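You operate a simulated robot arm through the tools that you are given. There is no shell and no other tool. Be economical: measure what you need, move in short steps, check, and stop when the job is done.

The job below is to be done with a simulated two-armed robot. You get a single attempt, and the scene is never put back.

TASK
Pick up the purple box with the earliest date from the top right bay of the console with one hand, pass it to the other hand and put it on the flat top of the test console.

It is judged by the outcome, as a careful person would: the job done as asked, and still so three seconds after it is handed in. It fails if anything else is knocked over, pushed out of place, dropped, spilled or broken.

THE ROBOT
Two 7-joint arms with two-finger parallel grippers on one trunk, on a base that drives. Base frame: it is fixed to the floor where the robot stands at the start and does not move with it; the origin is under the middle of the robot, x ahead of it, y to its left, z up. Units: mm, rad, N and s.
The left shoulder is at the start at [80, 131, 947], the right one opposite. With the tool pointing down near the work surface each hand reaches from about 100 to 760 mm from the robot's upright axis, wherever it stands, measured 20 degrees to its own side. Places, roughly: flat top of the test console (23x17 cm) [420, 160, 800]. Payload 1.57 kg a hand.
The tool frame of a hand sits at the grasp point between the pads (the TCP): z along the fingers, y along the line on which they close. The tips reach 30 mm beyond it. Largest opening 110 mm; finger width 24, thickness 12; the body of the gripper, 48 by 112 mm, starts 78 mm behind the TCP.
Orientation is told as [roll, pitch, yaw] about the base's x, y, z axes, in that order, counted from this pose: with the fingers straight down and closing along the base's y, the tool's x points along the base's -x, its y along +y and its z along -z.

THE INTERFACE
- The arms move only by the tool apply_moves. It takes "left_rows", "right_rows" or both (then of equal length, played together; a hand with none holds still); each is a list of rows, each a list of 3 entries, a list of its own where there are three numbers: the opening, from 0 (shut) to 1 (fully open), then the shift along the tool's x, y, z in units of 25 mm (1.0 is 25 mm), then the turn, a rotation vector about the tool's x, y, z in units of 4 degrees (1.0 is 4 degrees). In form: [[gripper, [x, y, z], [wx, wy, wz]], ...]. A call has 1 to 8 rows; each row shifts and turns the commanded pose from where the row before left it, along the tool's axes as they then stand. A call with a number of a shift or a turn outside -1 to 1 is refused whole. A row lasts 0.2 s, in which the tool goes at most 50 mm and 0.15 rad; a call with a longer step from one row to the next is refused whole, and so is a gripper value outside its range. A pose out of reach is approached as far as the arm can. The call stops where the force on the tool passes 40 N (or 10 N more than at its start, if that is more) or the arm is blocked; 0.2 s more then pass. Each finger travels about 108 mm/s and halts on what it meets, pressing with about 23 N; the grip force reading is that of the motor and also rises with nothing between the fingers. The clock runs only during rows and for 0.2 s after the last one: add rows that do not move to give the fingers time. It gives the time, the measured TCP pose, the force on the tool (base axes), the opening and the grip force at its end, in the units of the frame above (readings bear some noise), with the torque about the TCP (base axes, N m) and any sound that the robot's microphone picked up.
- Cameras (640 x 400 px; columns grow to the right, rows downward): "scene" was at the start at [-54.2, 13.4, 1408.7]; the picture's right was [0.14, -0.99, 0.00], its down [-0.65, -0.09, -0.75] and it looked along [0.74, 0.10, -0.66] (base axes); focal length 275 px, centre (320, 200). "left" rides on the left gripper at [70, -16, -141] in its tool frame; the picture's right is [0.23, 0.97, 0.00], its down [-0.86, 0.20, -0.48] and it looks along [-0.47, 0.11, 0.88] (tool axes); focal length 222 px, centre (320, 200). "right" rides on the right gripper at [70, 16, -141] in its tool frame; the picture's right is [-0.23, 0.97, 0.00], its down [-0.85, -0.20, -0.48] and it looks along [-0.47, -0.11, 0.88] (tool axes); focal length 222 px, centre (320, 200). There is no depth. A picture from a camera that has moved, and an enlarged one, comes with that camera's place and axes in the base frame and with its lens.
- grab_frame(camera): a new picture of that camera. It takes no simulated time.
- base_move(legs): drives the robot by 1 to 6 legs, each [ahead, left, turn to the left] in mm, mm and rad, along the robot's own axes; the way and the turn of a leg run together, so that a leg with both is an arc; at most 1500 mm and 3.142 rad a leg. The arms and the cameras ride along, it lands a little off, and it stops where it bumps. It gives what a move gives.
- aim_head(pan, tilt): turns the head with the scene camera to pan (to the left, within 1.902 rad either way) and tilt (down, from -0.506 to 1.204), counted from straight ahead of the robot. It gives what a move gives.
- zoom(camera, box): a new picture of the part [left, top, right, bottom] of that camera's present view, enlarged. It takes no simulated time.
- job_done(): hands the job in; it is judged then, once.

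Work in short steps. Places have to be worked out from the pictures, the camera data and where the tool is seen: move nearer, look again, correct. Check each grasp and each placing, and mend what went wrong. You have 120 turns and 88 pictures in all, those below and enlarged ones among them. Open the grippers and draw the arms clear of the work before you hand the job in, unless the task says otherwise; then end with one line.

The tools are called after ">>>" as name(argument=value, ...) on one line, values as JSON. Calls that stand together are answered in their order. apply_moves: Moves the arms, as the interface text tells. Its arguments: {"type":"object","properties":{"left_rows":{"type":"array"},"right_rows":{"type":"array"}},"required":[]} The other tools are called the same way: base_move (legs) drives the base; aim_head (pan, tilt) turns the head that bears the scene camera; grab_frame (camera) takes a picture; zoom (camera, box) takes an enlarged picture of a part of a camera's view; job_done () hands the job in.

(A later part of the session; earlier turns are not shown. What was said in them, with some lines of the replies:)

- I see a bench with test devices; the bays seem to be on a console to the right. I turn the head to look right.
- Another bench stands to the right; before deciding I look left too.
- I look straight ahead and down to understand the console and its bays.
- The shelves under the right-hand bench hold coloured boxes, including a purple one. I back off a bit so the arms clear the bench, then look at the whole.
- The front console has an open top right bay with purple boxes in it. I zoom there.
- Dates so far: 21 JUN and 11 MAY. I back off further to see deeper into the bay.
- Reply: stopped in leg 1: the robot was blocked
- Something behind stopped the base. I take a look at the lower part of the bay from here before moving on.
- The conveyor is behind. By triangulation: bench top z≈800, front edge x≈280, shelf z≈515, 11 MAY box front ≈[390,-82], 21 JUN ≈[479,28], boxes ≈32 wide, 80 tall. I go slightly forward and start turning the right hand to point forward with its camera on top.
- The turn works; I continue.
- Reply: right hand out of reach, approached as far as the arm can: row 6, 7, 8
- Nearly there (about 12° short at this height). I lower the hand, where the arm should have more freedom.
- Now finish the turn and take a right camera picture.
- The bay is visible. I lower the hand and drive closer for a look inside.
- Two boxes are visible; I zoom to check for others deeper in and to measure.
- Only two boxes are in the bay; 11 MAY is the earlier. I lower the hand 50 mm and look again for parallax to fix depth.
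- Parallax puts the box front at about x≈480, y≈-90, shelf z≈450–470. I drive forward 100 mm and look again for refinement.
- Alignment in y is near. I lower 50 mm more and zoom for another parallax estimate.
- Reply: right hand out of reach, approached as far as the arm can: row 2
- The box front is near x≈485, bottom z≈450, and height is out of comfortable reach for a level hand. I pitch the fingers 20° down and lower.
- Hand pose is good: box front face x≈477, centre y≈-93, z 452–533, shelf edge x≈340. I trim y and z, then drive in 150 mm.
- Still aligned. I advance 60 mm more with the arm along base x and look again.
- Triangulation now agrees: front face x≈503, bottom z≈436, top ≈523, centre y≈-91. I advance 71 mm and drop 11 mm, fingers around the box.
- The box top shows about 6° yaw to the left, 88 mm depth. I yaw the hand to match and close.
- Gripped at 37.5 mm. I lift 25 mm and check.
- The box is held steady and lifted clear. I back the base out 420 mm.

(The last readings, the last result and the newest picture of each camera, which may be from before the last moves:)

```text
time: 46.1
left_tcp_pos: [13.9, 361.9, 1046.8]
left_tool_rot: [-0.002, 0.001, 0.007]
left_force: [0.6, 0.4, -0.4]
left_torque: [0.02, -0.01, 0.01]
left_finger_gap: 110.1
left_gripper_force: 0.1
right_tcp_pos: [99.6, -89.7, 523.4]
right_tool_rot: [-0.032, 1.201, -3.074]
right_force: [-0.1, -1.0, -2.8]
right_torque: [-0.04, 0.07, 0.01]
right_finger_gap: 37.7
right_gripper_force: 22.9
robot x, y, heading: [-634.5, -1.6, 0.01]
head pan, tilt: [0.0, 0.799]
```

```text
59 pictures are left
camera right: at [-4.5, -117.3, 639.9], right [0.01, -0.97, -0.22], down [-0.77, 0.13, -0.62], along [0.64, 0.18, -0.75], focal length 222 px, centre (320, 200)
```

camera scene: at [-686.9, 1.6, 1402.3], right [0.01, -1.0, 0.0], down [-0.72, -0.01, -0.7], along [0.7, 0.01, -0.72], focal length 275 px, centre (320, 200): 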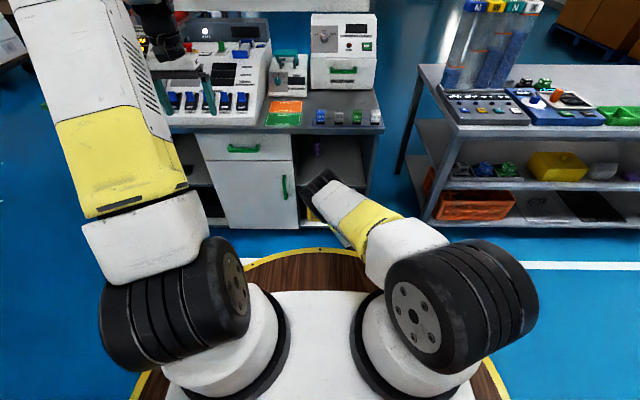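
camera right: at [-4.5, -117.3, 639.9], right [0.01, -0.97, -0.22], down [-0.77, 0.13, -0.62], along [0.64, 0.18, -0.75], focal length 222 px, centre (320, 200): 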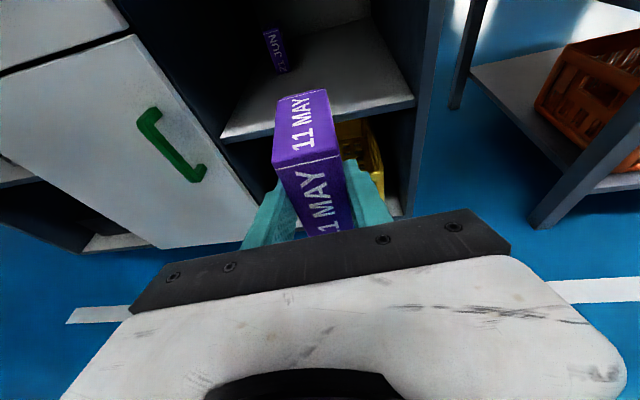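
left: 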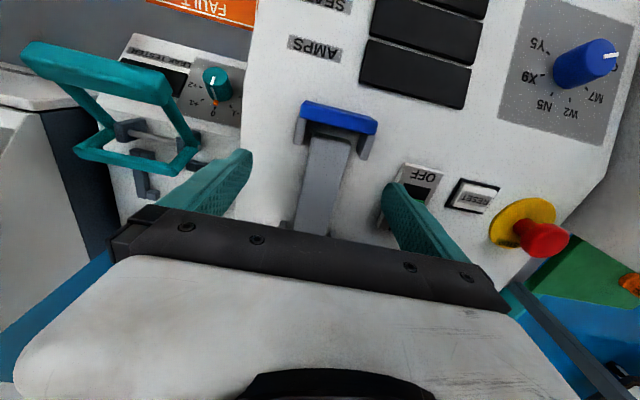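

The held box is 11 MAY and 21 JUN stands untouched. I raise the right hand and bring it in front of the robot's middle for the hand-over.

>>> apply_moves(right_rows=[[0, [0.615, -0.545, -0.9], [0, 0, 0]], [0, [0.615, -0.545, -0.9], [0, 0, 0]], [0, [0.615, -0.545, -0.9], [0, 0, 0]], [0, [0.615, -0.545, -0.9], [0, 0, 0]], [0, [0.615, -0.545, -0.9], [0, 0, 0]], [0, [0.615, -0.545, -0.9], [0, 0, 0]], [0, [0.615, -0.545, -0.9], [0, 0, 0]], [0, [0.615, -0.545, -0.9], [0, 0, 0]]])

>>> grab_frame(camera="left")

>>> grab_frame(camera="right")

```text
time: 47.9
left_tcp_pos: [13.0, 362.4, 1047.3]
left_tool_rot: [0.0, 0.002, 0.007]
left_force: [0.9, -1.1, 0.4]
left_torque: [0.0, 0.06, 0.0]
left_finger_gap: 110.4
left_gripper_force: 0.0
right_tcp_pos: [-34.0, 4.9, 706.6]
right_tool_rot: [-0.03, 1.202, -3.074]
right_force: [-0.2, -0.7, -1.0]
right_torque: [-0.01, 0.03, 0.02]
right_finger_gap: 37.6
right_gripper_force: 23.2
robot x, y, heading: [-632.0, -1.1, 0.006]
head pan, tilt: [0.0, 0.799]
```

```text
58 pictures are left
camera left: at [-57.0, 346.2, 1189.7], right [-0.23, 0.97, 0.0], down [0.85, 0.21, 0.48], along [0.46, 0.11, -0.88], focal length 222 px, centre (320, 200)
```

left: 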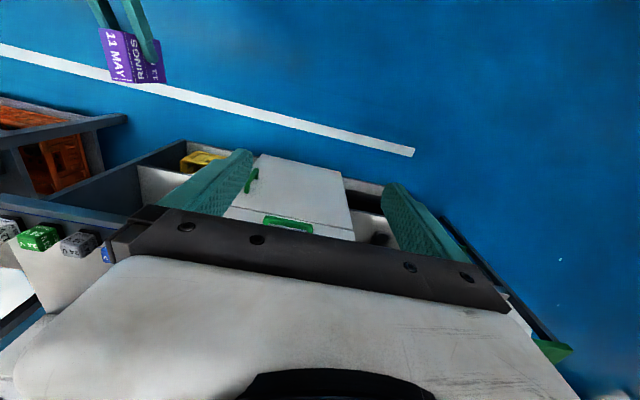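

```text
57 pictures are left
camera right: at [-139.3, -22.3, 822.5], right [0.01, -0.97, -0.22], down [-0.77, 0.13, -0.62], along [0.64, 0.18, -0.75], focal length 222 px, centre (320, 200)
```

right: 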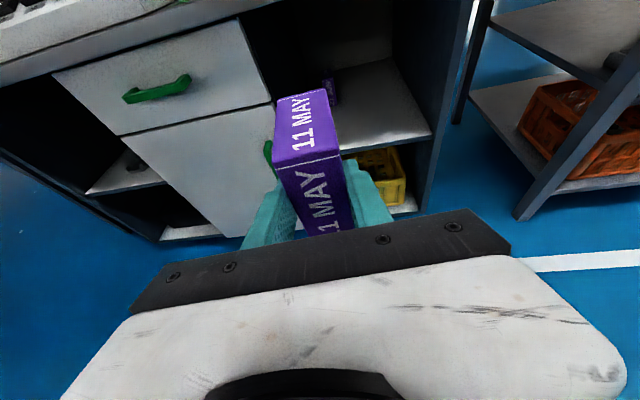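

Both views look right; now the left hand comes over above the box, with a slight yaw to match.

>>> apply_moves(left_rows=[[1, [0, -0.885, 0.4], [0, 0, 0]], [1, [0, -0.885, 0.4], [0, 0, 0]], [1, [0, -0.885, 0.4], [0, 0, 0]], [1, [0, -0.885, 0.4], [0, 0, 0]], [1, [0, -0.885, 0.4], [0, 0, 0]], [1, [0, -0.885, 0.4], [0, 0, 0]], [1, [0, -0.885, 0.4], [0, 0, 0]], [1, [0, -0.885, 0.4], [0, 0, 0]]])

>>> apply_moves(left_rows=[[1, [0, -0.885, 0.4], [0, 0, 0]], [1, [0, -0.885, 0.4], [0, 0, 0]], [1, [0, -0.885, 0.4], [0, 0, 0]], [1, [0, -0.885, 0.4], [0, 0, 0]], [1, [0, -0.885, 0.4], [0, 0, 0]], [1, [0, -0.885, 0.4], [0, 0, 0]], [1, [0, -0.885, 0.4], [0, 0, -0.45]], [1, [0, -0.885, 0.4], [0, 0, -0.45]]])

>>> grab_frame(camera="left")

>>> grab_frame(camera="scene")

```text
time: 49.7
left_tcp_pos: [13.3, 184.1, 967.0]
left_tool_rot: [-0.002, 0.002, 0.009]
left_force: [-0.7, 0.3, -0.8]
left_torque: [-0.02, 0.02, 0.01]
left_finger_gap: 109.9
left_gripper_force: 0.1
right_tcp_pos: [-34.9, 6.0, 706.2]
right_tool_rot: [-0.032, 1.2, -3.074]
right_force: [-0.2, -0.5, -0.9]
right_torque: [-0.01, 0.06, 0.01]
right_finger_gap: 37.9
right_gripper_force: 22.8
robot x, y, heading: [-630.6, -1.7, 0.012]
head pan, tilt: [0.0, 0.799]
```

```text
time: 51.5
left_tcp_pos: [13.9, 8.6, 887.7]
left_tool_rot: [-0.002, 0.002, 0.073]
left_force: [0.6, 0.0, -0.3]
left_torque: [0.01, 0.0, -0.01]
left_finger_gap: 109.9
left_gripper_force: 0.0
right_tcp_pos: [-33.5, 5.6, 707.0]
right_tool_rot: [-0.031, 1.2, -3.072]
right_force: [-0.7, 0.0, -1.7]
right_torque: [-0.02, 0.03, 0.01]
right_finger_gap: 37.6
right_gripper_force: 23.2
robot x, y, heading: [-628.6, -1.1, 0.01]
head pan, tilt: [0.0, 0.799]
```

```text
56 pictures are left
camera left: at [-55.0, -11.7, 1031.0], right [-0.3, 0.95, 0.0], down [0.84, 0.26, 0.48], along [0.46, 0.14, -0.88], focal length 222 px, centre (320, 200)
```

left: 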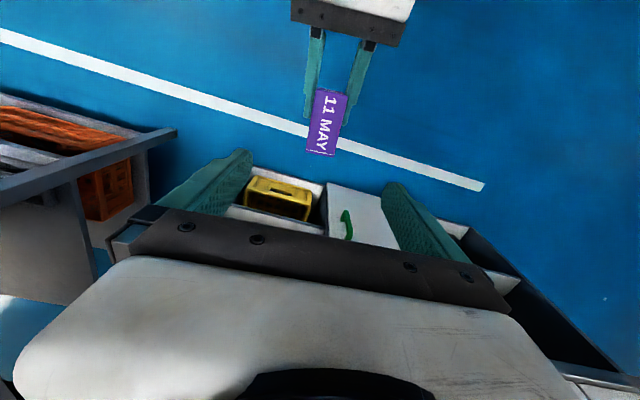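

```text
55 pictures are left
camera scene: at [-687.0, 1.8, 1402.3], right [0.01, -1.0, 0.0], down [-0.72, -0.01, -0.7], along [0.7, 0.01, -0.72], focal length 275 px, centre (320, 200)
```

scene: 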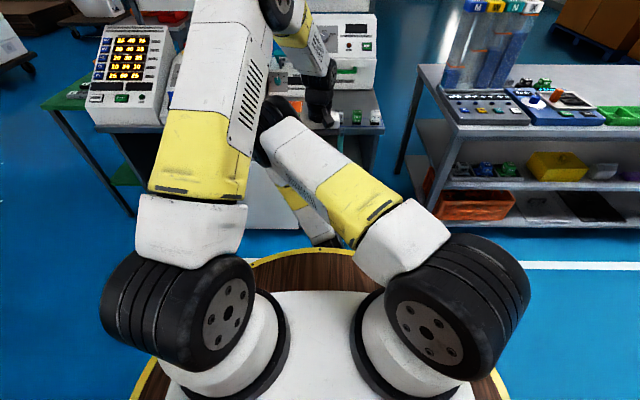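

Box top spans x≈-47..28, centred y≈12 at the far end; left hand needs only a few mm of correction. I descend most of the way.

>>> apply_moves(left_rows=[[1, [0.04, 0.13, 0.9], [0, 0, 0]], [1, [0, 0, 0.9], [0, 0, 0]], [1, [0, 0, 0.9], [0, 0, 0]], [1, [0, 0, 0.9], [0, 0, 0]]])

>>> grab_frame(camera="left")

>>> grab_frame(camera="right")

```text
time: 52.5
left_tcp_pos: [13.8, 11.1, 798.7]
left_tool_rot: [-0.002, 0.0, 0.073]
left_force: [-0.2, 0.1, 0.3]
left_torque: [-0.03, 0.0, -0.01]
left_finger_gap: 110.1
left_gripper_force: 0.1
right_tcp_pos: [-36.1, 5.8, 706.3]
right_tool_rot: [-0.032, 1.201, -3.074]
right_force: [-0.9, -0.2, -0.5]
right_torque: [0.01, 0.02, 0.0]
right_finger_gap: 37.9
right_gripper_force: 23.0
robot x, y, heading: [-629.8, 1.3, 0.014]
head pan, tilt: [0.0, 0.799]
```

```text
54 pictures are left
camera left: at [-55.2, -8.7, 940.8], right [-0.3, 0.96, 0.0], down [0.84, 0.26, 0.48], along [0.46, 0.14, -0.88], focal length 222 px, centre (320, 200)
```

left: 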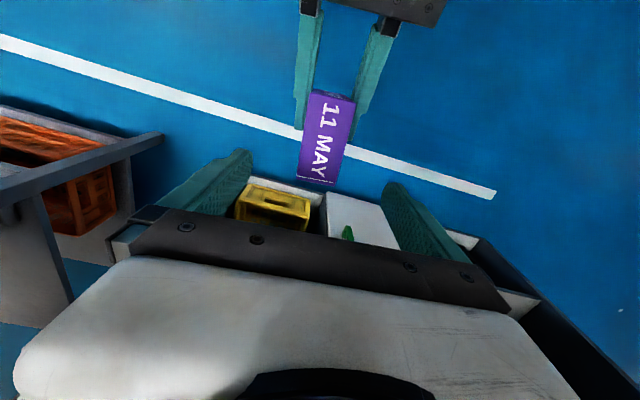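

```text
53 pictures are left
camera right: at [-139.1, -22.1, 822.4], right [0.01, -0.97, -0.22], down [-0.77, 0.13, -0.62], along [0.64, 0.18, -0.75], focal length 222 px, centre (320, 200)
```

right: 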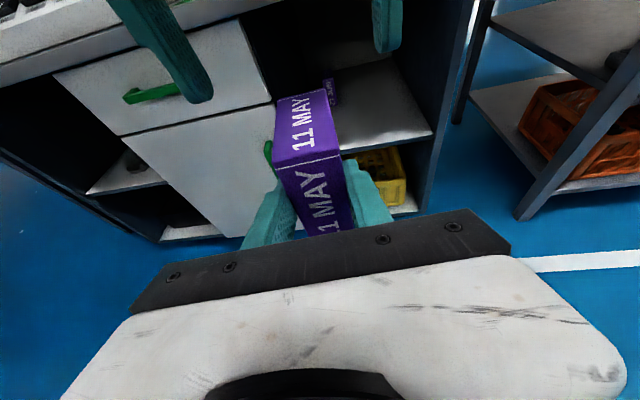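

Aligned. I descend 80 mm to the grip height, checking the force.

>>> apply_moves(left_rows=[[1, [0.06, 0.04, 0.8], [0, 0, 0]], [1, [0, 0, 0.8], [0, 0, 0]], [1, [0, 0, 0.8], [0, 0, 0]], [1, [0, 0, 0.8], [0, 0, 0]]])

>>> grab_frame(camera="right")

>>> grab_frame(camera="left")

```text
time: 53.5
left_tcp_pos: [17.4, 12.0, 727.0]
left_tool_rot: [-0.006, -0.013, 0.077]
left_force: [0.2, -0.1, 0.5]
left_torque: [0.01, -0.03, 0.01]
left_finger_gap: 110.1
left_gripper_force: 0.0
right_tcp_pos: [-39.2, -1.5, 697.9]
right_tool_rot: [-0.001, 1.188, -3.049]
right_force: [-0.4, 0.1, -1.9]
right_torque: [0.02, 0.01, -0.01]
right_finger_gap: 37.7
right_gripper_force: 23.0
robot x, y, heading: [-633.5, -0.3, 0.013]
head pan, tilt: [0.0, 0.799]
```

```text
52 pictures are left
camera right: at [-142.4, -27.0, 815.3], right [0.01, -0.98, -0.21], down [-0.78, 0.13, -0.61], along [0.63, 0.17, -0.76], focal length 222 px, centre (320, 200)
```

right: 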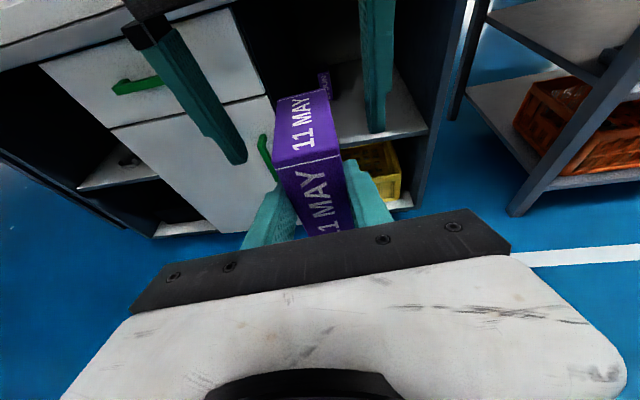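

```text
51 pictures are left
camera left: at [-52.5, -8.1, 868.7], right [-0.3, 0.95, -0.01], down [0.83, 0.27, 0.49], along [0.47, 0.14, -0.87], focal length 222 px, centre (320, 200)
```

left: 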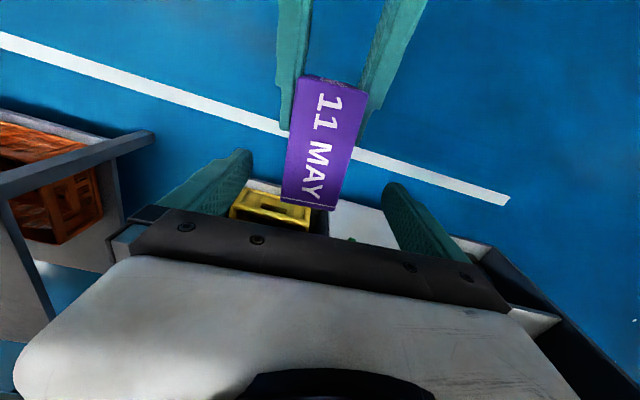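

The right hand was nudged ~8 mm, so the arm links touch somewhere. I raise the left back 40 mm and look from the head.

>>> apply_moves(left_rows=[[1, [0, 0, -0.8], [0, 0, 0]], [1, [0, 0, -0.8], [0, 0, 0]]])

>>> aim_head(pan=0.0, tilt=0.95)

>>> grab_frame(camera="scene")

```text
time: 54.1
left_tcp_pos: [12.1, 11.9, 755.0]
left_tool_rot: [0.001, 0.003, 0.067]
left_force: [0.1, -0.3, -0.4]
left_torque: [-0.01, 0.02, -0.01]
left_finger_gap: 109.9
left_gripper_force: 0.0
right_tcp_pos: [-34.6, 7.9, 708.4]
right_tool_rot: [-0.037, 1.201, -3.075]
right_force: [0.8, -0.2, -1.4]
right_torque: [-0.01, 0.06, -0.01]
right_finger_gap: 37.3
right_gripper_force: 23.4
robot x, y, heading: [-629.8, -2.7, 0.011]
head pan, tilt: [0.0, 0.799]
```

```text
time: 54.8
left_tcp_pos: [11.9, 12.9, 757.7]
left_tool_rot: [-0.002, 0.002, 0.069]
left_force: [0.6, 0.2, -1.0]
left_torque: [-0.04, -0.03, 0.01]
left_finger_gap: 109.9
left_gripper_force: 0.1
right_tcp_pos: [-35.5, 5.4, 707.1]
right_tool_rot: [-0.031, 1.2, -3.073]
right_force: [0.2, 0.0, -2.0]
right_torque: [-0.01, 0.04, -0.02]
right_finger_gap: 37.8
right_gripper_force: 23.1
robot x, y, heading: [-628.7, 4.7, 0.01]
head pan, tilt: [0.0, 0.949]
```

```text
50 pictures are left
camera scene: at [-694.9, 1.5, 1390.8], right [0.01, -1.0, 0.0], down [-0.81, -0.01, -0.58], along [0.58, 0.01, -0.81], focal length 275 px, centre (320, 200)
```

scene: 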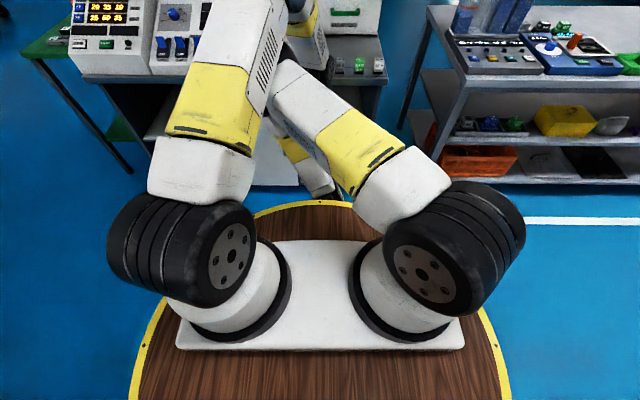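

The left upper arm meets the right one near the elbows. Only a little more depth is needed: at TCP z≈747 the fingertips overlap the box by ~29 mm. I lower 10 mm and check for disturbance.

>>> apply_moves(left_rows=[[1, [0, 0, 0.4], [0, 0, 0]], [1, [0, 0, 0], [0, 0, 0]]])

>>> grab_frame(camera="left")

>>> grab_frame(camera="right")

```text
time: 55.4
left_tcp_pos: [12.4, 14.2, 747.8]
left_tool_rot: [-0.002, 0.002, 0.071]
left_force: [-0.5, -0.3, -0.3]
left_torque: [0.0, -0.04, -0.01]
left_finger_gap: 109.9
left_gripper_force: 0.0
right_tcp_pos: [-35.1, 6.1, 706.0]
right_tool_rot: [-0.031, 1.201, -3.072]
right_force: [0.5, -0.1, -2.5]
right_torque: [0.0, 0.02, 0.02]
right_finger_gap: 37.8
right_gripper_force: 22.6
robot x, y, heading: [-631.1, 4.0, 0.013]
head pan, tilt: [0.0, 0.949]
```

```text
49 pictures are left
camera left: at [-55.8, -6.6, 890.5], right [-0.3, 0.96, 0.0], down [0.84, 0.26, 0.48], along [0.46, 0.14, -0.88], focal length 222 px, centre (320, 200)
```

left: 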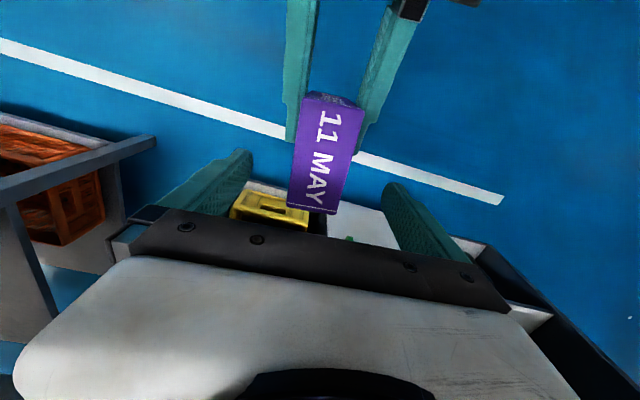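

```text
48 pictures are left
camera right: at [-139.1, -22.1, 822.3], right [0.01, -0.97, -0.22], down [-0.77, 0.13, -0.62], along [0.64, 0.18, -0.75], focal length 222 px, centre (320, 200)
```

right: 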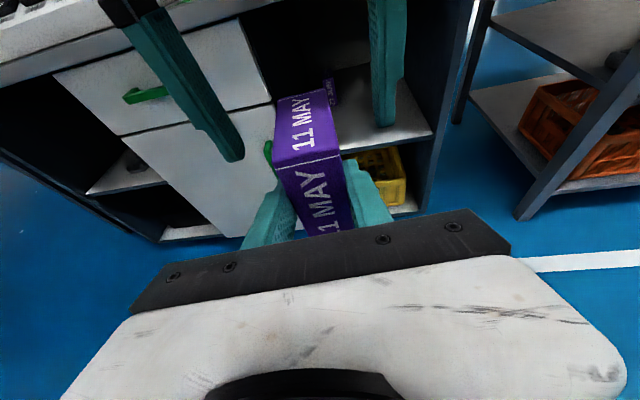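

No disturbance at this height. I close the left hand on the box's far top part while the right still holds.

>>> apply_moves(left_rows=[[0.7, [0, 0, 0.15], [0, 0, 0]], [0.45, [0, 0, 0], [0, 0, 0]], [0.35, [0, 0, 0], [0, 0, 0]], [0.2, [0, 0, 0], [0, 0, 0]], [0, [0, 0, 0], [0, 0, 0]], [0, [0, 0, 0], [0, 0, 0]], [0, [0, 0, 0], [0, 0, 0]]])

>>> grab_frame(camera="right")

>>> grab_frame(camera="left")

```text
time: 57.0
left_tcp_pos: [13.9, 11.6, 744.1]
left_tool_rot: [-0.004, 0.001, 0.07]
left_force: [4.2, -18.1, -0.1]
left_torque: [-0.03, 0.12, 0.71]
left_finger_gap: 38.2
left_gripper_force: 22.6
right_tcp_pos: [-34.6, 7.6, 706.5]
right_tool_rot: [-0.034, 1.2, -3.075]
right_force: [-3.7, 17.5, 1.4]
right_torque: [-0.68, -0.35, 0.16]
right_finger_gap: 37.6
right_gripper_force: 22.7
robot x, y, heading: [-631.1, 1.0, 0.01]
head pan, tilt: [0.0, 0.949]
```

```text
47 pictures are left
camera right: at [-139.1, -21.1, 822.4], right [0.02, -0.97, -0.22], down [-0.77, 0.13, -0.62], along [0.64, 0.18, -0.75], focal length 222 px, centre (320, 200)
```

right: 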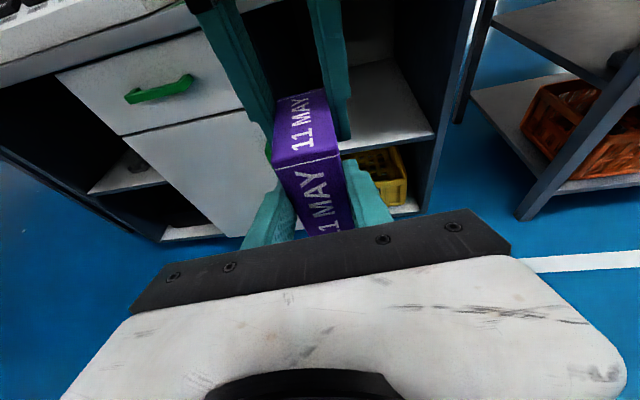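

```text
46 pictures are left
camera left: at [-56.1, -7.8, 887.0], right [-0.29, 0.96, 0.0], down [0.84, 0.26, 0.48], along [0.46, 0.14, -0.88], focal length 222 px, centre (320, 200)
```

left: 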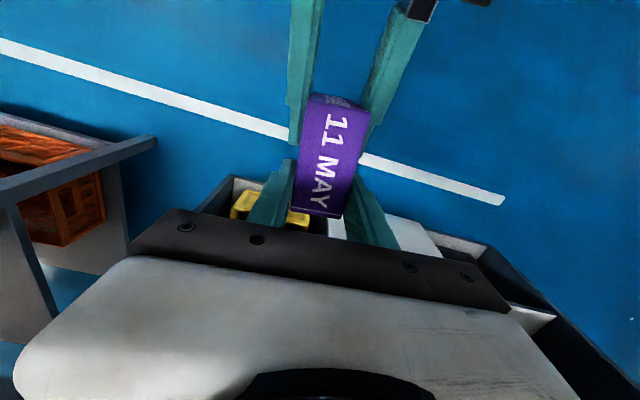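

Both hands hold it, with an 18 N sideways pull; I shift the left 2 mm to relax it.

>>> apply_moves(left_rows=[[0, [0, -0.1, 0], [0, 0, 0]], [0, [0, 0, 0], [0, 0, 0]]])

```text
time: 57.6
left_tcp_pos: [12.0, 10.4, 744.5]
left_tool_rot: [-0.001, 0.001, 0.07]
left_force: [2.8, -12.0, -2.1]
left_torque: [0.1, -0.15, 0.44]
left_finger_gap: 38.0
left_gripper_force: 23.1
right_tcp_pos: [-34.9, 4.8, 706.4]
right_tool_rot: [-0.031, 1.201, -3.073]
right_force: [-1.9, 12.6, 2.0]
right_torque: [-0.55, -0.05, 0.16]
right_finger_gap: 37.7
right_gripper_force: 23.4
robot x, y, heading: [-631.5, -1.3, 0.012]
head pan, tilt: [0.0, 0.949]
```

Reduced; another 4 mm should null it.

>>> apply_moves(left_rows=[[0, [0, -0.16, 0], [0, 0, 0]], [0, [0, 0, 0], [0, 0, 0]]])

```text
time: 58.2
left_tcp_pos: [14.1, 8.5, 743.9]
left_tool_rot: [0.002, 0.003, 0.071]
left_force: [-6.1, 0.6, -0.4]
left_torque: [0.23, 0.01, 0.28]
left_finger_gap: 38.2
left_gripper_force: 23.0
right_tcp_pos: [-34.9, 3.5, 705.3]
right_tool_rot: [-0.025, 1.201, -3.074]
right_force: [5.5, -1.1, -2.5]
right_torque: [-0.2, 0.28, -0.35]
right_finger_gap: 37.9
right_gripper_force: 23.0
robot x, y, heading: [-629.8, -0.2, 0.004]
head pan, tilt: [0.0, 0.949]
```

Relaxed. I open the right hand and check that the left alone holds.

>>> apply_moves(right_rows=[[0.5, [0, 0, 0], [0, 0, 0]], [0.8, [0, 0, 0], [0, 0, 0]], [0.8, [0, 0, 0], [0, 0, 0]]], left_rows=[[0, [0, 0, 0], [0, 0, 0]], [0, [0, 0, 0], [0, 0, 0]], [0, [0, 0, 0], [0, 0, 0]]])

>>> grab_frame(camera="left")

```text
time: 59.0
left_tcp_pos: [13.0, 7.3, 745.3]
left_tool_rot: [0.0, 0.001, 0.069]
left_force: [-0.7, -0.5, -0.1]
left_torque: [0.01, -0.03, -0.01]
left_finger_gap: 37.7
left_gripper_force: 23.2
right_tcp_pos: [-35.7, 4.6, 706.3]
right_tool_rot: [-0.032, 1.201, -3.072]
right_force: [-0.7, 0.0, 0.4]
right_torque: [-0.02, 0.01, 0.0]
right_finger_gap: 87.8
right_gripper_force: 0.1
robot x, y, heading: [-628.0, 1.7, 0.012]
head pan, tilt: [0.0, 0.949]
```

```text
45 pictures are left
camera left: at [-54.7, -13.8, 887.5], right [-0.3, 0.96, 0.0], down [0.84, 0.26, 0.48], along [0.46, 0.14, -0.88], focal length 222 px, centre (320, 200)
```

left: 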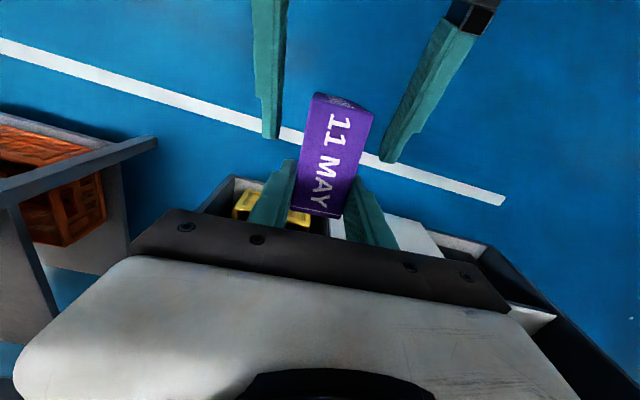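

The left holds the box firmly. I lift it straight up, clear of the right fingers and above bench height.

>>> apply_moves(left_rows=[[0, [0, 0, -0.8], [0, 0, 0]], [0, [0, 0, -0.9], [0, 0, 0]], [0, [0, 0, -1], [0, 0, 0]], [0, [0, 0, -1], [0, 0, 0]], [0, [0, 0, -1], [0, 0, 0]], [0, [0, 0, -1], [0, 0, 0]], [0, [0, 0, -1], [0, 0, 0]], [0, [0, 0, -1], [0, 0, 0]]])

>>> grab_frame(camera="left")

>>> grab_frame(camera="right")

```text
time: 60.8
left_tcp_pos: [10.0, 3.8, 937.7]
left_tool_rot: [-0.001, 0.001, 0.071]
left_force: [-0.1, 0.2, -2.2]
left_torque: [0.0, -0.01, 0.01]
left_finger_gap: 37.6
left_gripper_force: 22.9
right_tcp_pos: [-33.3, 6.0, 706.8]
right_tool_rot: [-0.032, 1.202, -3.073]
right_force: [-0.6, -0.2, -0.9]
right_torque: [0.01, 0.0, -0.03]
right_finger_gap: 88.1
right_gripper_force: 0.1
robot x, y, heading: [-626.9, -0.5, 0.011]
head pan, tilt: [0.0, 0.949]
```

```text
44 pictures are left
camera left: at [-57.5, -15.3, 1080.2], right [-0.3, 0.96, 0.0], down [0.84, 0.26, 0.48], along [0.46, 0.14, -0.88], focal length 222 px, centre (320, 200)
```

left: 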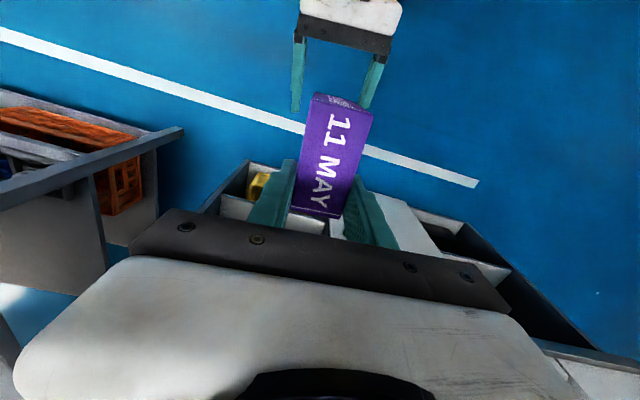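

```text
43 pictures are left
camera right: at [-138.9, -22.2, 822.3], right [0.01, -0.97, -0.22], down [-0.77, 0.13, -0.62], along [0.64, 0.18, -0.75], focal length 222 px, centre (320, 200)
```

right: 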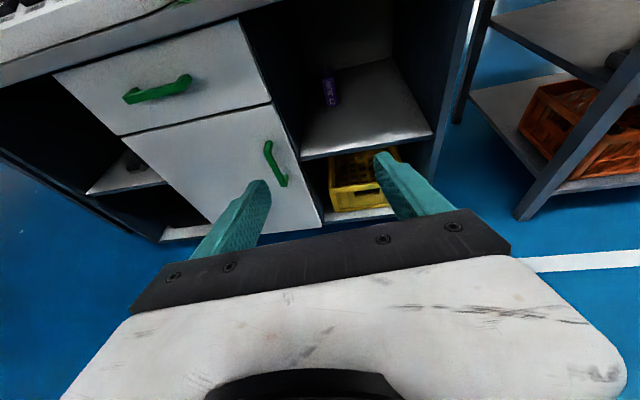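

The hand-over succeeded. Now the left hand moves to y≈160 while the right draws back and to its side.

>>> apply_moves(left_rows=[[0, [0, 0.78, -0.2], [0, 0, 0]], [0, [0, 0.78, -0.2], [0, 0, 0]], [0, [0, 0.78, -0.2], [0, 0, 0]], [0, [0, 0.78, -0.2], [0, 0, 0]], [0, [0, 0.78, -0.2], [0, 0, 0]], [0, [0, 0.78, -0.2], [0, 0, 0]], [0, [0, 0.78, -0.2], [0, 0, 0.5]], [0, [0, 0.78, -0.2], [0, 0, 0.5]]], right_rows=[[0.8, [-0.29, 0.7, -0.745], [0, 0, 0]], [0.8, [-0.29, 0.7, -0.745], [0, 0, 0]], [0.8, [-0.29, 0.7, -0.745], [0, 0, 0]], [0.8, [-0.29, 0.7, -0.745], [0, 0, 0]], [0.8, [-0.29, 0.7, -0.745], [0, 0, 0]], [0.8, [-0.29, 0.7, -0.745], [0, 0, 0]], [0.8, [-0.29, 0.7, -0.745], [0, 0, 0]], [0.8, [-0.29, 0.7, -0.745], [0, 0, 0]]])

>>> aim_head(pan=0, tilt=0.8)

>>> grab_frame(camera="scene")

```text
time: 62.8
left_tcp_pos: [5.8, 162.4, 972.2]
left_tool_rot: [-0.005, 0.006, 0.0]
left_force: [0.6, 0.9, -2.6]
left_torque: [0.0, 0.05, -0.03]
left_finger_gap: 37.7
left_gripper_force: 23.0
right_tcp_pos: [-144.8, -139.0, 715.3]
right_tool_rot: [-0.106, 1.28, -3.126]
right_force: [0.0, -0.5, -0.8]
right_torque: [0.0, -0.01, 0.02]
right_finger_gap: 88.0
right_gripper_force: 0.0
robot x, y, heading: [-635.1, -1.1, 0.014]
head pan, tilt: [0.0, 0.949]
stopped in row 8 (right hand): the arm was blocked; the commanded pose is now the measured one
```

```text
time: 63.5
left_tcp_pos: [5.1, 162.6, 972.6]
left_tool_rot: [0.0, 0.003, 0.0]
left_force: [-0.8, 0.2, -1.9]
left_torque: [-0.04, -0.01, 0.02]
left_finger_gap: 37.7
left_gripper_force: 22.9
right_tcp_pos: [-145.0, -138.4, 715.3]
right_tool_rot: [-0.113, 1.281, -3.131]
right_force: [0.5, 0.4, 0.7]
right_torque: [0.0, 0.04, 0.0]
right_finger_gap: 87.9
right_gripper_force: 0.0
robot x, y, heading: [-627.5, 0.8, 0.004]
head pan, tilt: [0.0, 0.799]
```

```text
42 pictures are left
camera scene: at [-684.2, 1.9, 1402.3], right [0.01, -1.0, 0.0], down [-0.72, -0.01, -0.7], along [0.69, 0.01, -0.72], focal length 275 px, centre (320, 200)
```

scene: 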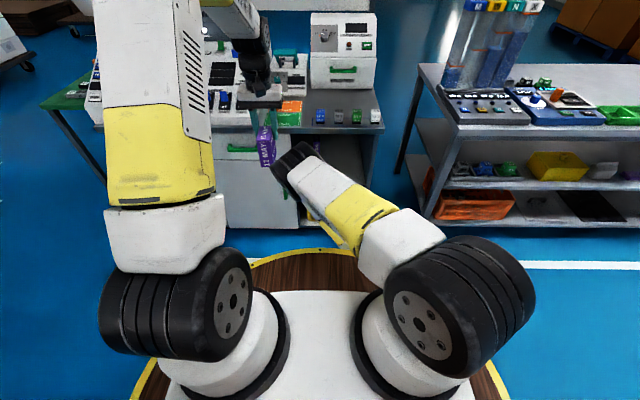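

The right elbow sticks forward near bench height in this fold. I raise the right hand well above the bench before driving in.

>>> apply_moves(right_rows=[[0.8, [1, 0.3, 0], [0, 0, 0]], [0.8, [1, 0.3, 0], [0, 0, 0]], [0.8, [1, 0.3, 0], [0, 0, 0]], [0.8, [1, 0.3, 0], [0, 0, 0]], [0.8, [1, 0.3, 0], [0, 0, 0]], [0.8, [1, 0.3, 0], [0, 0, 0]], [0.8, [1, 0.3, 0], [0, 0, 0]], [0.8, [1, 0.3, 0], [0, 0, 0]]])

>>> grab_frame(camera="scene")

```text
time: 65.3
left_tcp_pos: [3.2, 161.2, 974.7]
left_tool_rot: [-0.003, 0.003, -0.001]
left_force: [-0.2, -0.3, -2.0]
left_torque: [-0.02, 0.0, 0.0]
left_finger_gap: 37.8
left_gripper_force: 22.3
right_tcp_pos: [-77.9, -198.1, 882.1]
right_tool_rot: [-0.113, 1.288, -3.131]
right_force: [-0.4, -0.4, 0.3]
right_torque: [0.01, 0.05, -0.02]
right_finger_gap: 88.0
right_gripper_force: 0.0
right hand out of reach, approached as far as the arm can: row 6, 7, 8
robot x, y, heading: [-633.4, 0.9, 0.009]
head pan, tilt: [0.0, 0.799]
```

```text
41 pictures are left
camera scene: at [-686.9, 1.6, 1402.3], right [0.01, -1.0, 0.0], down [-0.72, -0.01, -0.7], along [0.7, 0.01, -0.72], focal length 275 px, centre (320, 200)
```

scene: 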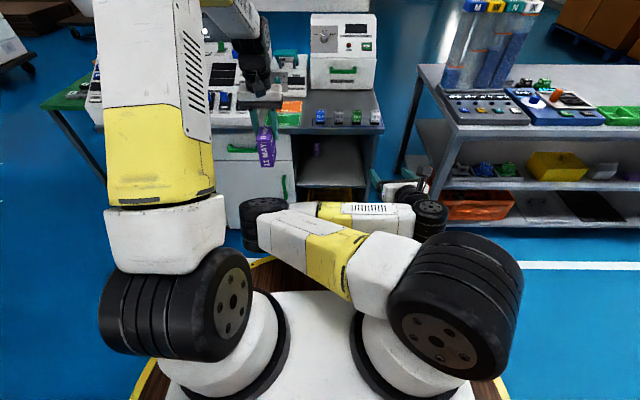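

Clear arrangement. I draw the right hand 60 mm further back, extend the left 65 mm forward, then drive in about 350 mm.

>>> apply_moves(left_rows=[[0, [-0.85, 0, 0], [0, 0, 0]], [0, [-0.85, 0, 0], [0, 0, 0]], [0, [-0.85, 0, 0], [0, 0, 0]]], right_rows=[[0.8, [-0.23, 0.27, -0.77], [0, 0, 0]], [0.8, [-0.23, 0.27, -0.77], [0, 0, 0]], [0.8, [-0.23, 0.27, -0.77], [0, 0, 0]]])

>>> base_move(legs=[[250, 0, -0.009]])

>>> grab_frame(camera="left")

>>> grab_frame(camera="scene")

```text
time: 66.1
left_tcp_pos: [66.1, 162.6, 976.0]
left_tool_rot: [0.001, 0.001, 0.001]
left_force: [0.4, 0.0, -0.4]
left_torque: [-0.02, -0.05, 0.0]
left_finger_gap: 37.8
left_gripper_force: 22.8
right_tcp_pos: [-108.0, -237.2, 860.8]
right_tool_rot: [-0.104, 1.274, -3.124]
right_force: [0.9, -0.7, -0.1]
right_torque: [0.0, 0.01, 0.01]
right_finger_gap: 87.8
right_gripper_force: 0.0
right hand out of reach, approached as far as the arm can: row 1, 2, 3
robot x, y, heading: [-633.0, 0.9, 0.013]
head pan, tilt: [0.0, 0.799]
```

```text
time: 67.9
left_tcp_pos: [315.2, 160.7, 975.1]
left_tool_rot: [-0.002, 0.003, -0.004]
left_force: [-0.7, -0.2, -1.4]
left_torque: [-0.02, -0.02, 0.0]
left_finger_gap: 37.5
left_gripper_force: 22.7
right_tcp_pos: [138.5, -238.5, 861.2]
right_tool_rot: [-0.104, 1.274, -3.131]
right_force: [-0.5, -0.2, 0.2]
right_torque: [-0.04, -0.01, 0.0]
right_finger_gap: 87.8
right_gripper_force: 0.0
robot x, y, heading: [-384.8, 5.7, 0.002]
head pan, tilt: [0.0, 0.799]
```

```text
40 pictures are left
camera left: at [244.2, 146.2, 1118.3], right [-0.22, 0.98, 0.0], down [0.86, 0.2, 0.48], along [0.47, 0.1, -0.88], focal length 222 px, centre (320, 200)
```

left: 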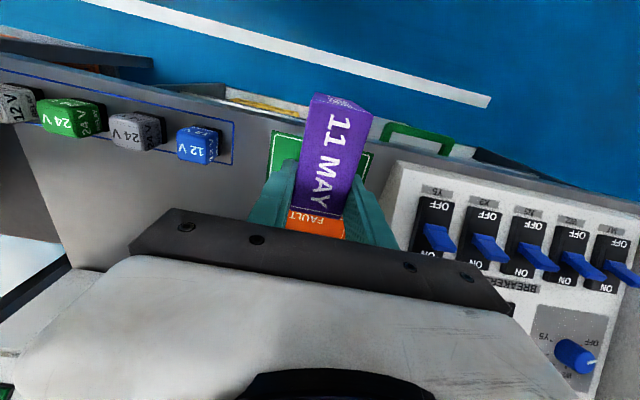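

```text
39 pictures are left
camera scene: at [-440.1, 3.6, 1402.3], right [0.0, -1.0, 0.0], down [-0.72, 0.0, -0.7], along [0.7, 0.0, -0.72], focal length 275 px, centre (320, 200)
```

scene: 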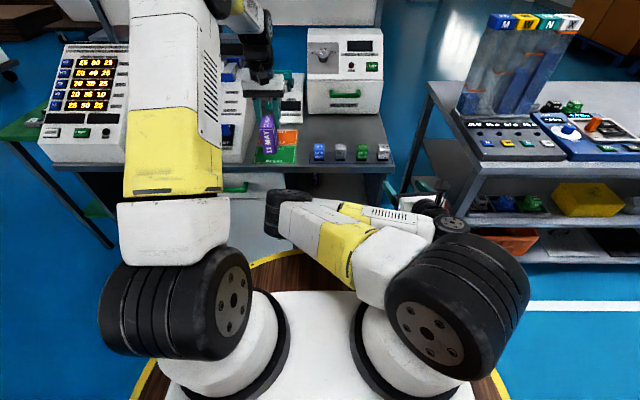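

Mats GOOD/FAULT span roughly x 320–545, y 97–240, matching the flat-top area. The box centre is ~22 mm behind the left TCP, so I need TCP x≈445; I drive in 120 mm more.

>>> base_move(legs=[[120, 0, 0]])

>>> grab_frame(camera="left")

>>> grab_frame(camera="scene")

```text
time: 69.1
left_tcp_pos: [433.0, 160.1, 974.3]
left_tool_rot: [-0.002, 0.001, -0.009]
left_force: [0.1, 0.2, -1.8]
left_torque: [-0.03, -0.03, 0.02]
left_finger_gap: 37.7
left_gripper_force: 23.1
right_tcp_pos: [256.4, -240.5, 860.0]
right_tool_rot: [-0.102, 1.273, -3.132]
right_force: [-0.8, 0.8, 0.3]
right_torque: [0.01, -0.03, 0.03]
right_finger_gap: 88.2
right_gripper_force: 0.2
robot x, y, heading: [-264.2, 0.9, 0.001]
head pan, tilt: [0.0, 0.799]
```

```text
38 pictures are left
camera left: at [363.9, 145.3, 1118.2], right [-0.22, 0.98, 0.0], down [0.86, 0.19, 0.48], along [0.47, 0.1, -0.88], focal length 222 px, centre (320, 200)
```

left: 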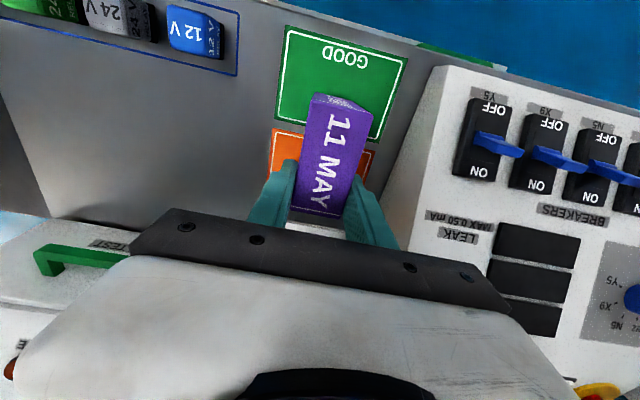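

```text
37 pictures are left
camera scene: at [-320.7, 4.1, 1402.3], right [0.0, -1.0, 0.0], down [-0.72, 0.0, -0.7], along [0.7, 0.0, -0.72], focal length 275 px, centre (320, 200)
```

scene: 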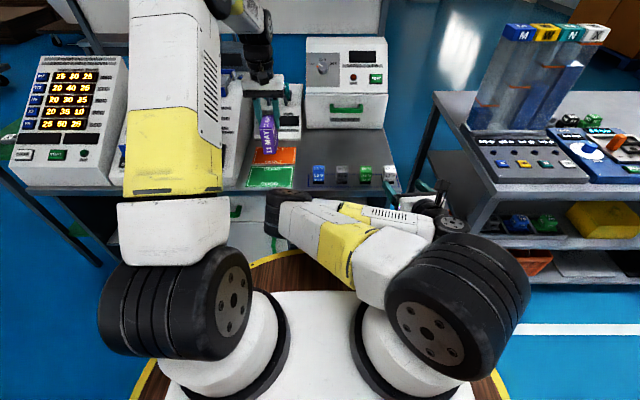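

I am over the mats; the box centre would be ≈[411,160]. I shift 9 mm forward and lower 70 mm, then look.

>>> apply_moves(left_rows=[[0, [-0.36, 0.1, 0.7], [0, 0, 0]], [0, [0, 0, 0.7], [0, 0, 0]], [0, [0, 0, 0.7], [0, 0, 0]], [0, [0, 0, 0.6], [0, 0, 0]]])

>>> zoom(camera="scene", box=[200, 80, 360, 180])

>>> grab_frame(camera="left")

```text
time: 70.1
left_tcp_pos: [442.2, 162.5, 906.9]
left_tool_rot: [-0.002, 0.001, -0.008]
left_force: [0.0, 0.3, -2.0]
left_torque: [0.02, -0.01, 0.02]
left_finger_gap: 37.7
left_gripper_force: 23.5
right_tcp_pos: [257.2, -240.0, 861.5]
right_tool_rot: [-0.103, 1.272, -3.134]
right_force: [0.1, 0.1, 0.8]
right_torque: [-0.01, -0.01, -0.01]
right_finger_gap: 87.9
right_gripper_force: 0.0
robot x, y, heading: [-265.8, 1.3, -0.001]
head pan, tilt: [0.0, 0.799]
```

```text
4.00 times, centred on (280, 130) of scene
camera zoom: at [-320.8, 4.1, 1402.3], right [0.0, -1.0, 0.0], down [-0.72, 0.0, -0.7], along [0.7, 0.0, -0.72], focal length 1100 px, centre (480, 480)
```

zoom: 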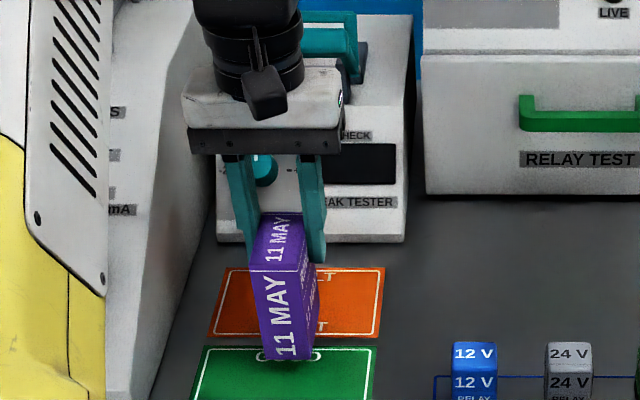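

```text
35 pictures are left
camera left: at [372.3, 148.3, 1049.3], right [-0.22, 0.98, 0.0], down [0.86, 0.19, 0.48], along [0.47, 0.1, -0.88], focal length 222 px, centre (320, 200)
```

left: 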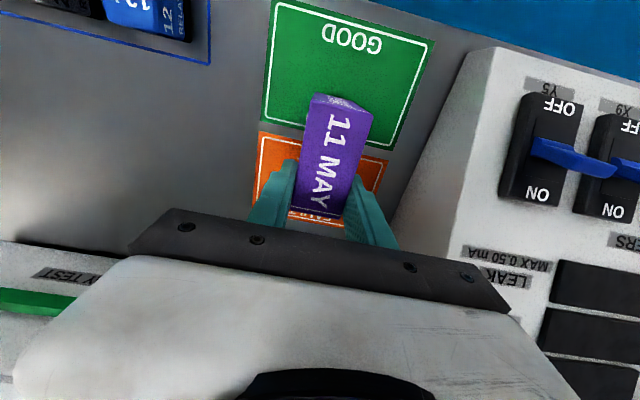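

Good position. I lower gently towards contact, expected near TCP z≈887.

>>> apply_moves(left_rows=[[0, [0, 0, 0.3], [0, 0, 0]], [0, [0, 0, 0.2], [0, 0, 0]], [0, [0, 0, 0.1], [0, 0, 0]], [0, [0, 0, 0.08], [0, 0, 0]], [0, [0, 0, 0.08], [0, 0, 0]]])

```text
time: 71.3
left_tcp_pos: [441.9, 162.8, 889.4]
left_tool_rot: [-0.002, 0.001, -0.01]
left_force: [-1.8, -0.8, 7.2]
left_torque: [0.09, 0.51, 0.1]
left_finger_gap: 37.7
left_gripper_force: 23.3
right_tcp_pos: [257.5, -240.5, 860.0]
right_tool_rot: [-0.102, 1.275, -3.134]
right_force: [-0.2, 0.2, 0.0]
right_torque: [0.01, -0.01, 0.03]
right_finger_gap: 88.0
right_gripper_force: 0.0
robot x, y, heading: [-262.6, 2.7, -0.0]
head pan, tilt: [0.0, 0.799]
```

Contact, at the box's robot-side edge, suggesting a slight tilt. I press 1.5 mm more so it settles flat and look.

>>> apply_moves(left_rows=[[0, [0, 0, 0.06], [0, 0, 0]], [0, [0, 0, 0], [0, 0, 0]]])

>>> zoom(camera="scene", box=[220, 110, 332, 180])

```text
time: 71.9
left_tcp_pos: [442.5, 161.3, 887.7]
left_tool_rot: [-0.002, -0.001, -0.009]
left_force: [-5.8, -0.5, 21.6]
left_torque: [0.05, 0.31, 0.06]
left_finger_gap: 37.7
left_gripper_force: 22.6
right_tcp_pos: [256.4, -240.3, 859.8]
right_tool_rot: [-0.104, 1.275, -3.132]
right_force: [0.3, 0.1, 0.1]
right_torque: [-0.01, -0.04, -0.02]
right_finger_gap: 88.0
right_gripper_force: 0.1
robot x, y, heading: [-262.8, 1.0, 0.003]
head pan, tilt: [0.0, 0.799]
```

```text
5.71 times, centred on (276, 145) of scene
camera zoom: at [-321.8, 3.9, 1402.2], right [0.0, -1.0, 0.0], down [-0.72, 0.0, -0.7], along [0.7, 0.0, -0.72], focal length 1572 px, centre (571, 514)
```

zoom: 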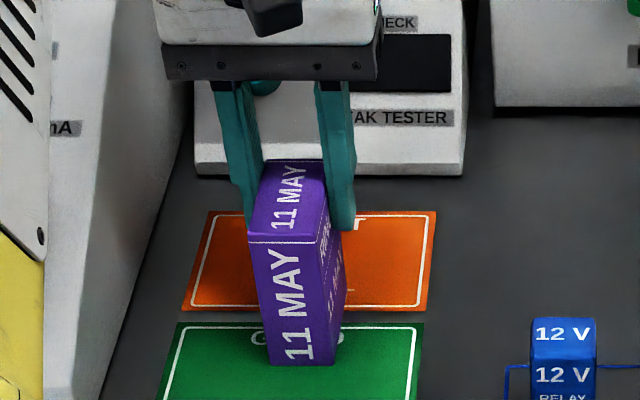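

The box sits flat (force under its body). I open the left hand and check.

>>> apply_moves(left_rows=[[0, [0, 0, -0.04], [0, 0, 0]], [0.4, [0, 0, 0], [0, 0, 0]], [0.55, [0, 0, 0], [0, 0, 0]], [0.7, [0, 0, 0], [0, 0, 0]], [0.7, [0, 0, 0], [0, 0, 0]]])

>>> grab_frame(camera="left")

```text
time: 73.1
left_tcp_pos: [443.7, 160.7, 887.0]
left_tool_rot: [-0.004, 0.001, -0.008]
left_force: [-1.2, 0.7, -0.3]
left_torque: [-0.01, -0.02, -0.03]
left_finger_gap: 77.1
left_gripper_force: 0.1
right_tcp_pos: [257.1, -240.3, 860.1]
right_tool_rot: [-0.102, 1.273, -3.133]
right_force: [0.6, -0.1, -0.3]
right_torque: [-0.04, 0.03, 0.01]
right_finger_gap: 88.1
right_gripper_force: 0.0
robot x, y, heading: [-262.6, 0.8, 0.001]
head pan, tilt: [0.0, 0.799]
```

```text
33 pictures are left
camera left: at [373.2, 147.4, 1030.1], right [-0.22, 0.98, 0.0], down [0.86, 0.19, 0.48], along [0.47, 0.1, -0.88], focal length 222 px, centre (320, 200)
```

left: 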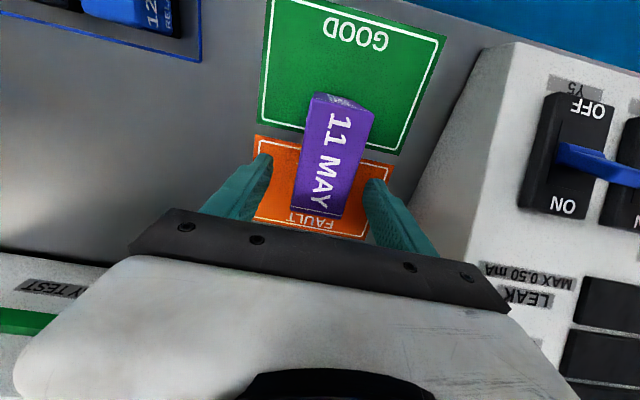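

Released and standing. I raise the left hand straight up 150 mm.

>>> apply_moves(left_rows=[[0.7, [0, 0, -0.6], [0, 0, 0]], [0.7, [0, 0, -0.9], [0, 0, 0]], [0.7, [0, 0, -0.9], [0, 0, 0]], [0.7, [0, 0, -0.9], [0, 0, 0]], [0.7, [0, 0, -0.9], [0, 0, 0]], [0.7, [0, 0, -0.9], [0, 0, 0]], [0.7, [0, 0, -0.9], [0, 0, 0]]])

>>> base_move(legs=[[-300, 0, 0]])

>>> aim_head(pan=0, tilt=0.7)

>>> grab_frame(camera="scene")

>>> grab_frame(camera="left")

```text
time: 74.7
left_tcp_pos: [441.6, 162.5, 1039.1]
left_tool_rot: [-0.002, -0.001, -0.009]
left_force: [0.1, 1.3, -0.4]
left_torque: [0.0, 0.01, -0.01]
left_finger_gap: 77.1
left_gripper_force: 0.0
right_tcp_pos: [257.3, -239.1, 860.9]
right_tool_rot: [-0.103, 1.272, -3.134]
right_force: [-0.5, 0.2, 0.4]
right_torque: [-0.05, -0.01, 0.02]
right_finger_gap: 87.8
right_gripper_force: 0.1
robot x, y, heading: [-259.2, 2.7, 0.0]
head pan, tilt: [0.0, 0.799]
```

```text
time: 76.8
left_tcp_pos: [131.6, 165.6, 1039.7]
left_tool_rot: [-0.002, 0.0, -0.001]
left_force: [0.0, -0.2, 1.3]
left_torque: [0.0, -0.01, 0.02]
left_finger_gap: 76.8
left_gripper_force: 0.2
right_tcp_pos: [-50.8, -238.1, 860.1]
right_tool_rot: [-0.105, 1.272, -3.127]
right_force: [-0.1, 0.2, 0.2]
right_torque: [-0.02, -0.01, 0.03]
right_finger_gap: 87.7
right_gripper_force: 0.1
robot x, y, heading: [-570.3, 0.1, 0.009]
head pan, tilt: [0.0, 0.799]
```

```text
time: 77.5
left_tcp_pos: [132.3, 163.9, 1038.5]
left_tool_rot: [-0.002, 0.002, -0.002]
left_force: [-0.5, -0.2, -0.4]
left_torque: [0.01, -0.02, 0.01]
left_finger_gap: 77.0
left_gripper_force: 0.0
right_tcp_pos: [-51.1, -237.9, 859.7]
right_tool_rot: [-0.102, 1.273, -3.129]
right_force: [-0.6, -0.2, 0.0]
right_torque: [0.02, 0.02, -0.02]
right_finger_gap: 87.9
right_gripper_force: 0.0
robot x, y, heading: [-572.3, 3.8, 0.006]
head pan, tilt: [0.0, 0.7]
```

```text
32 pictures are left
camera scene: at [-625.8, 2.2, 1410.5], right [0.01, -1.0, 0.0], down [-0.64, -0.01, -0.76], along [0.76, 0.01, -0.64], focal length 275 px, centre (320, 200)
```

scene: 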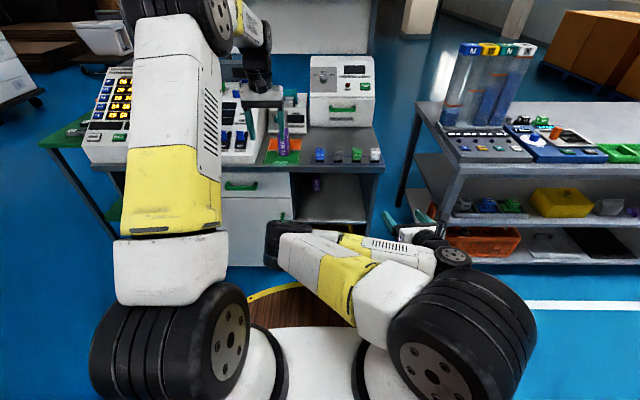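

```text
31 pictures are left
camera left: at [61.9, 150.2, 1181.5], right [-0.23, 0.97, 0.0], down [0.86, 0.2, 0.48], along [0.46, 0.11, -0.88], focal length 222 px, centre (320, 200)
```

left: 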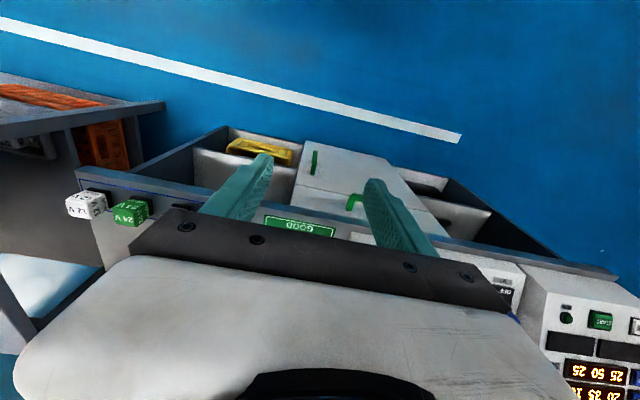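

The arms are clear; I zoom once to confirm the box and its neighbours.

>>> zoom(camera="scene", box=[216, 90, 392, 200])

```text
3.64 times, centred on (304, 145) of scene
camera zoom: at [-625.8, 2.2, 1410.5], right [0.01, -1.0, 0.0], down [-0.64, -0.01, -0.76], along [0.76, 0.01, -0.64], focal length 1000 px, centre (378, 400)
```

zoom: 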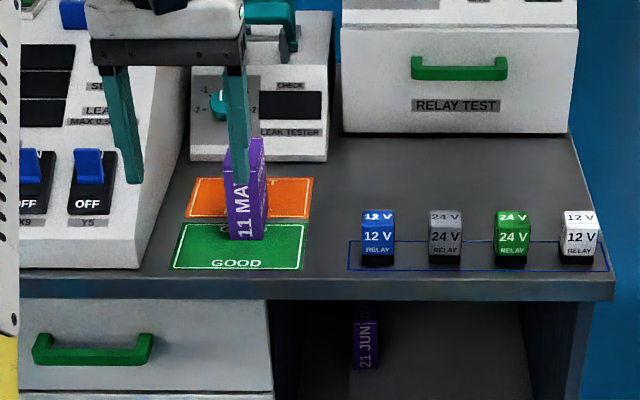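

The 11 MAY box stands upright on the console top, the 21 JUN box is still in its bay, and everything else is in place. I hand the job in.

>>> job_done()

```text
The job is handed in.
```

I took the 11 MAY purple box, the earlier of the two in the top right bay, with the right hand, passed it to the left, and stood it on the flat top of the test console; job handed in.
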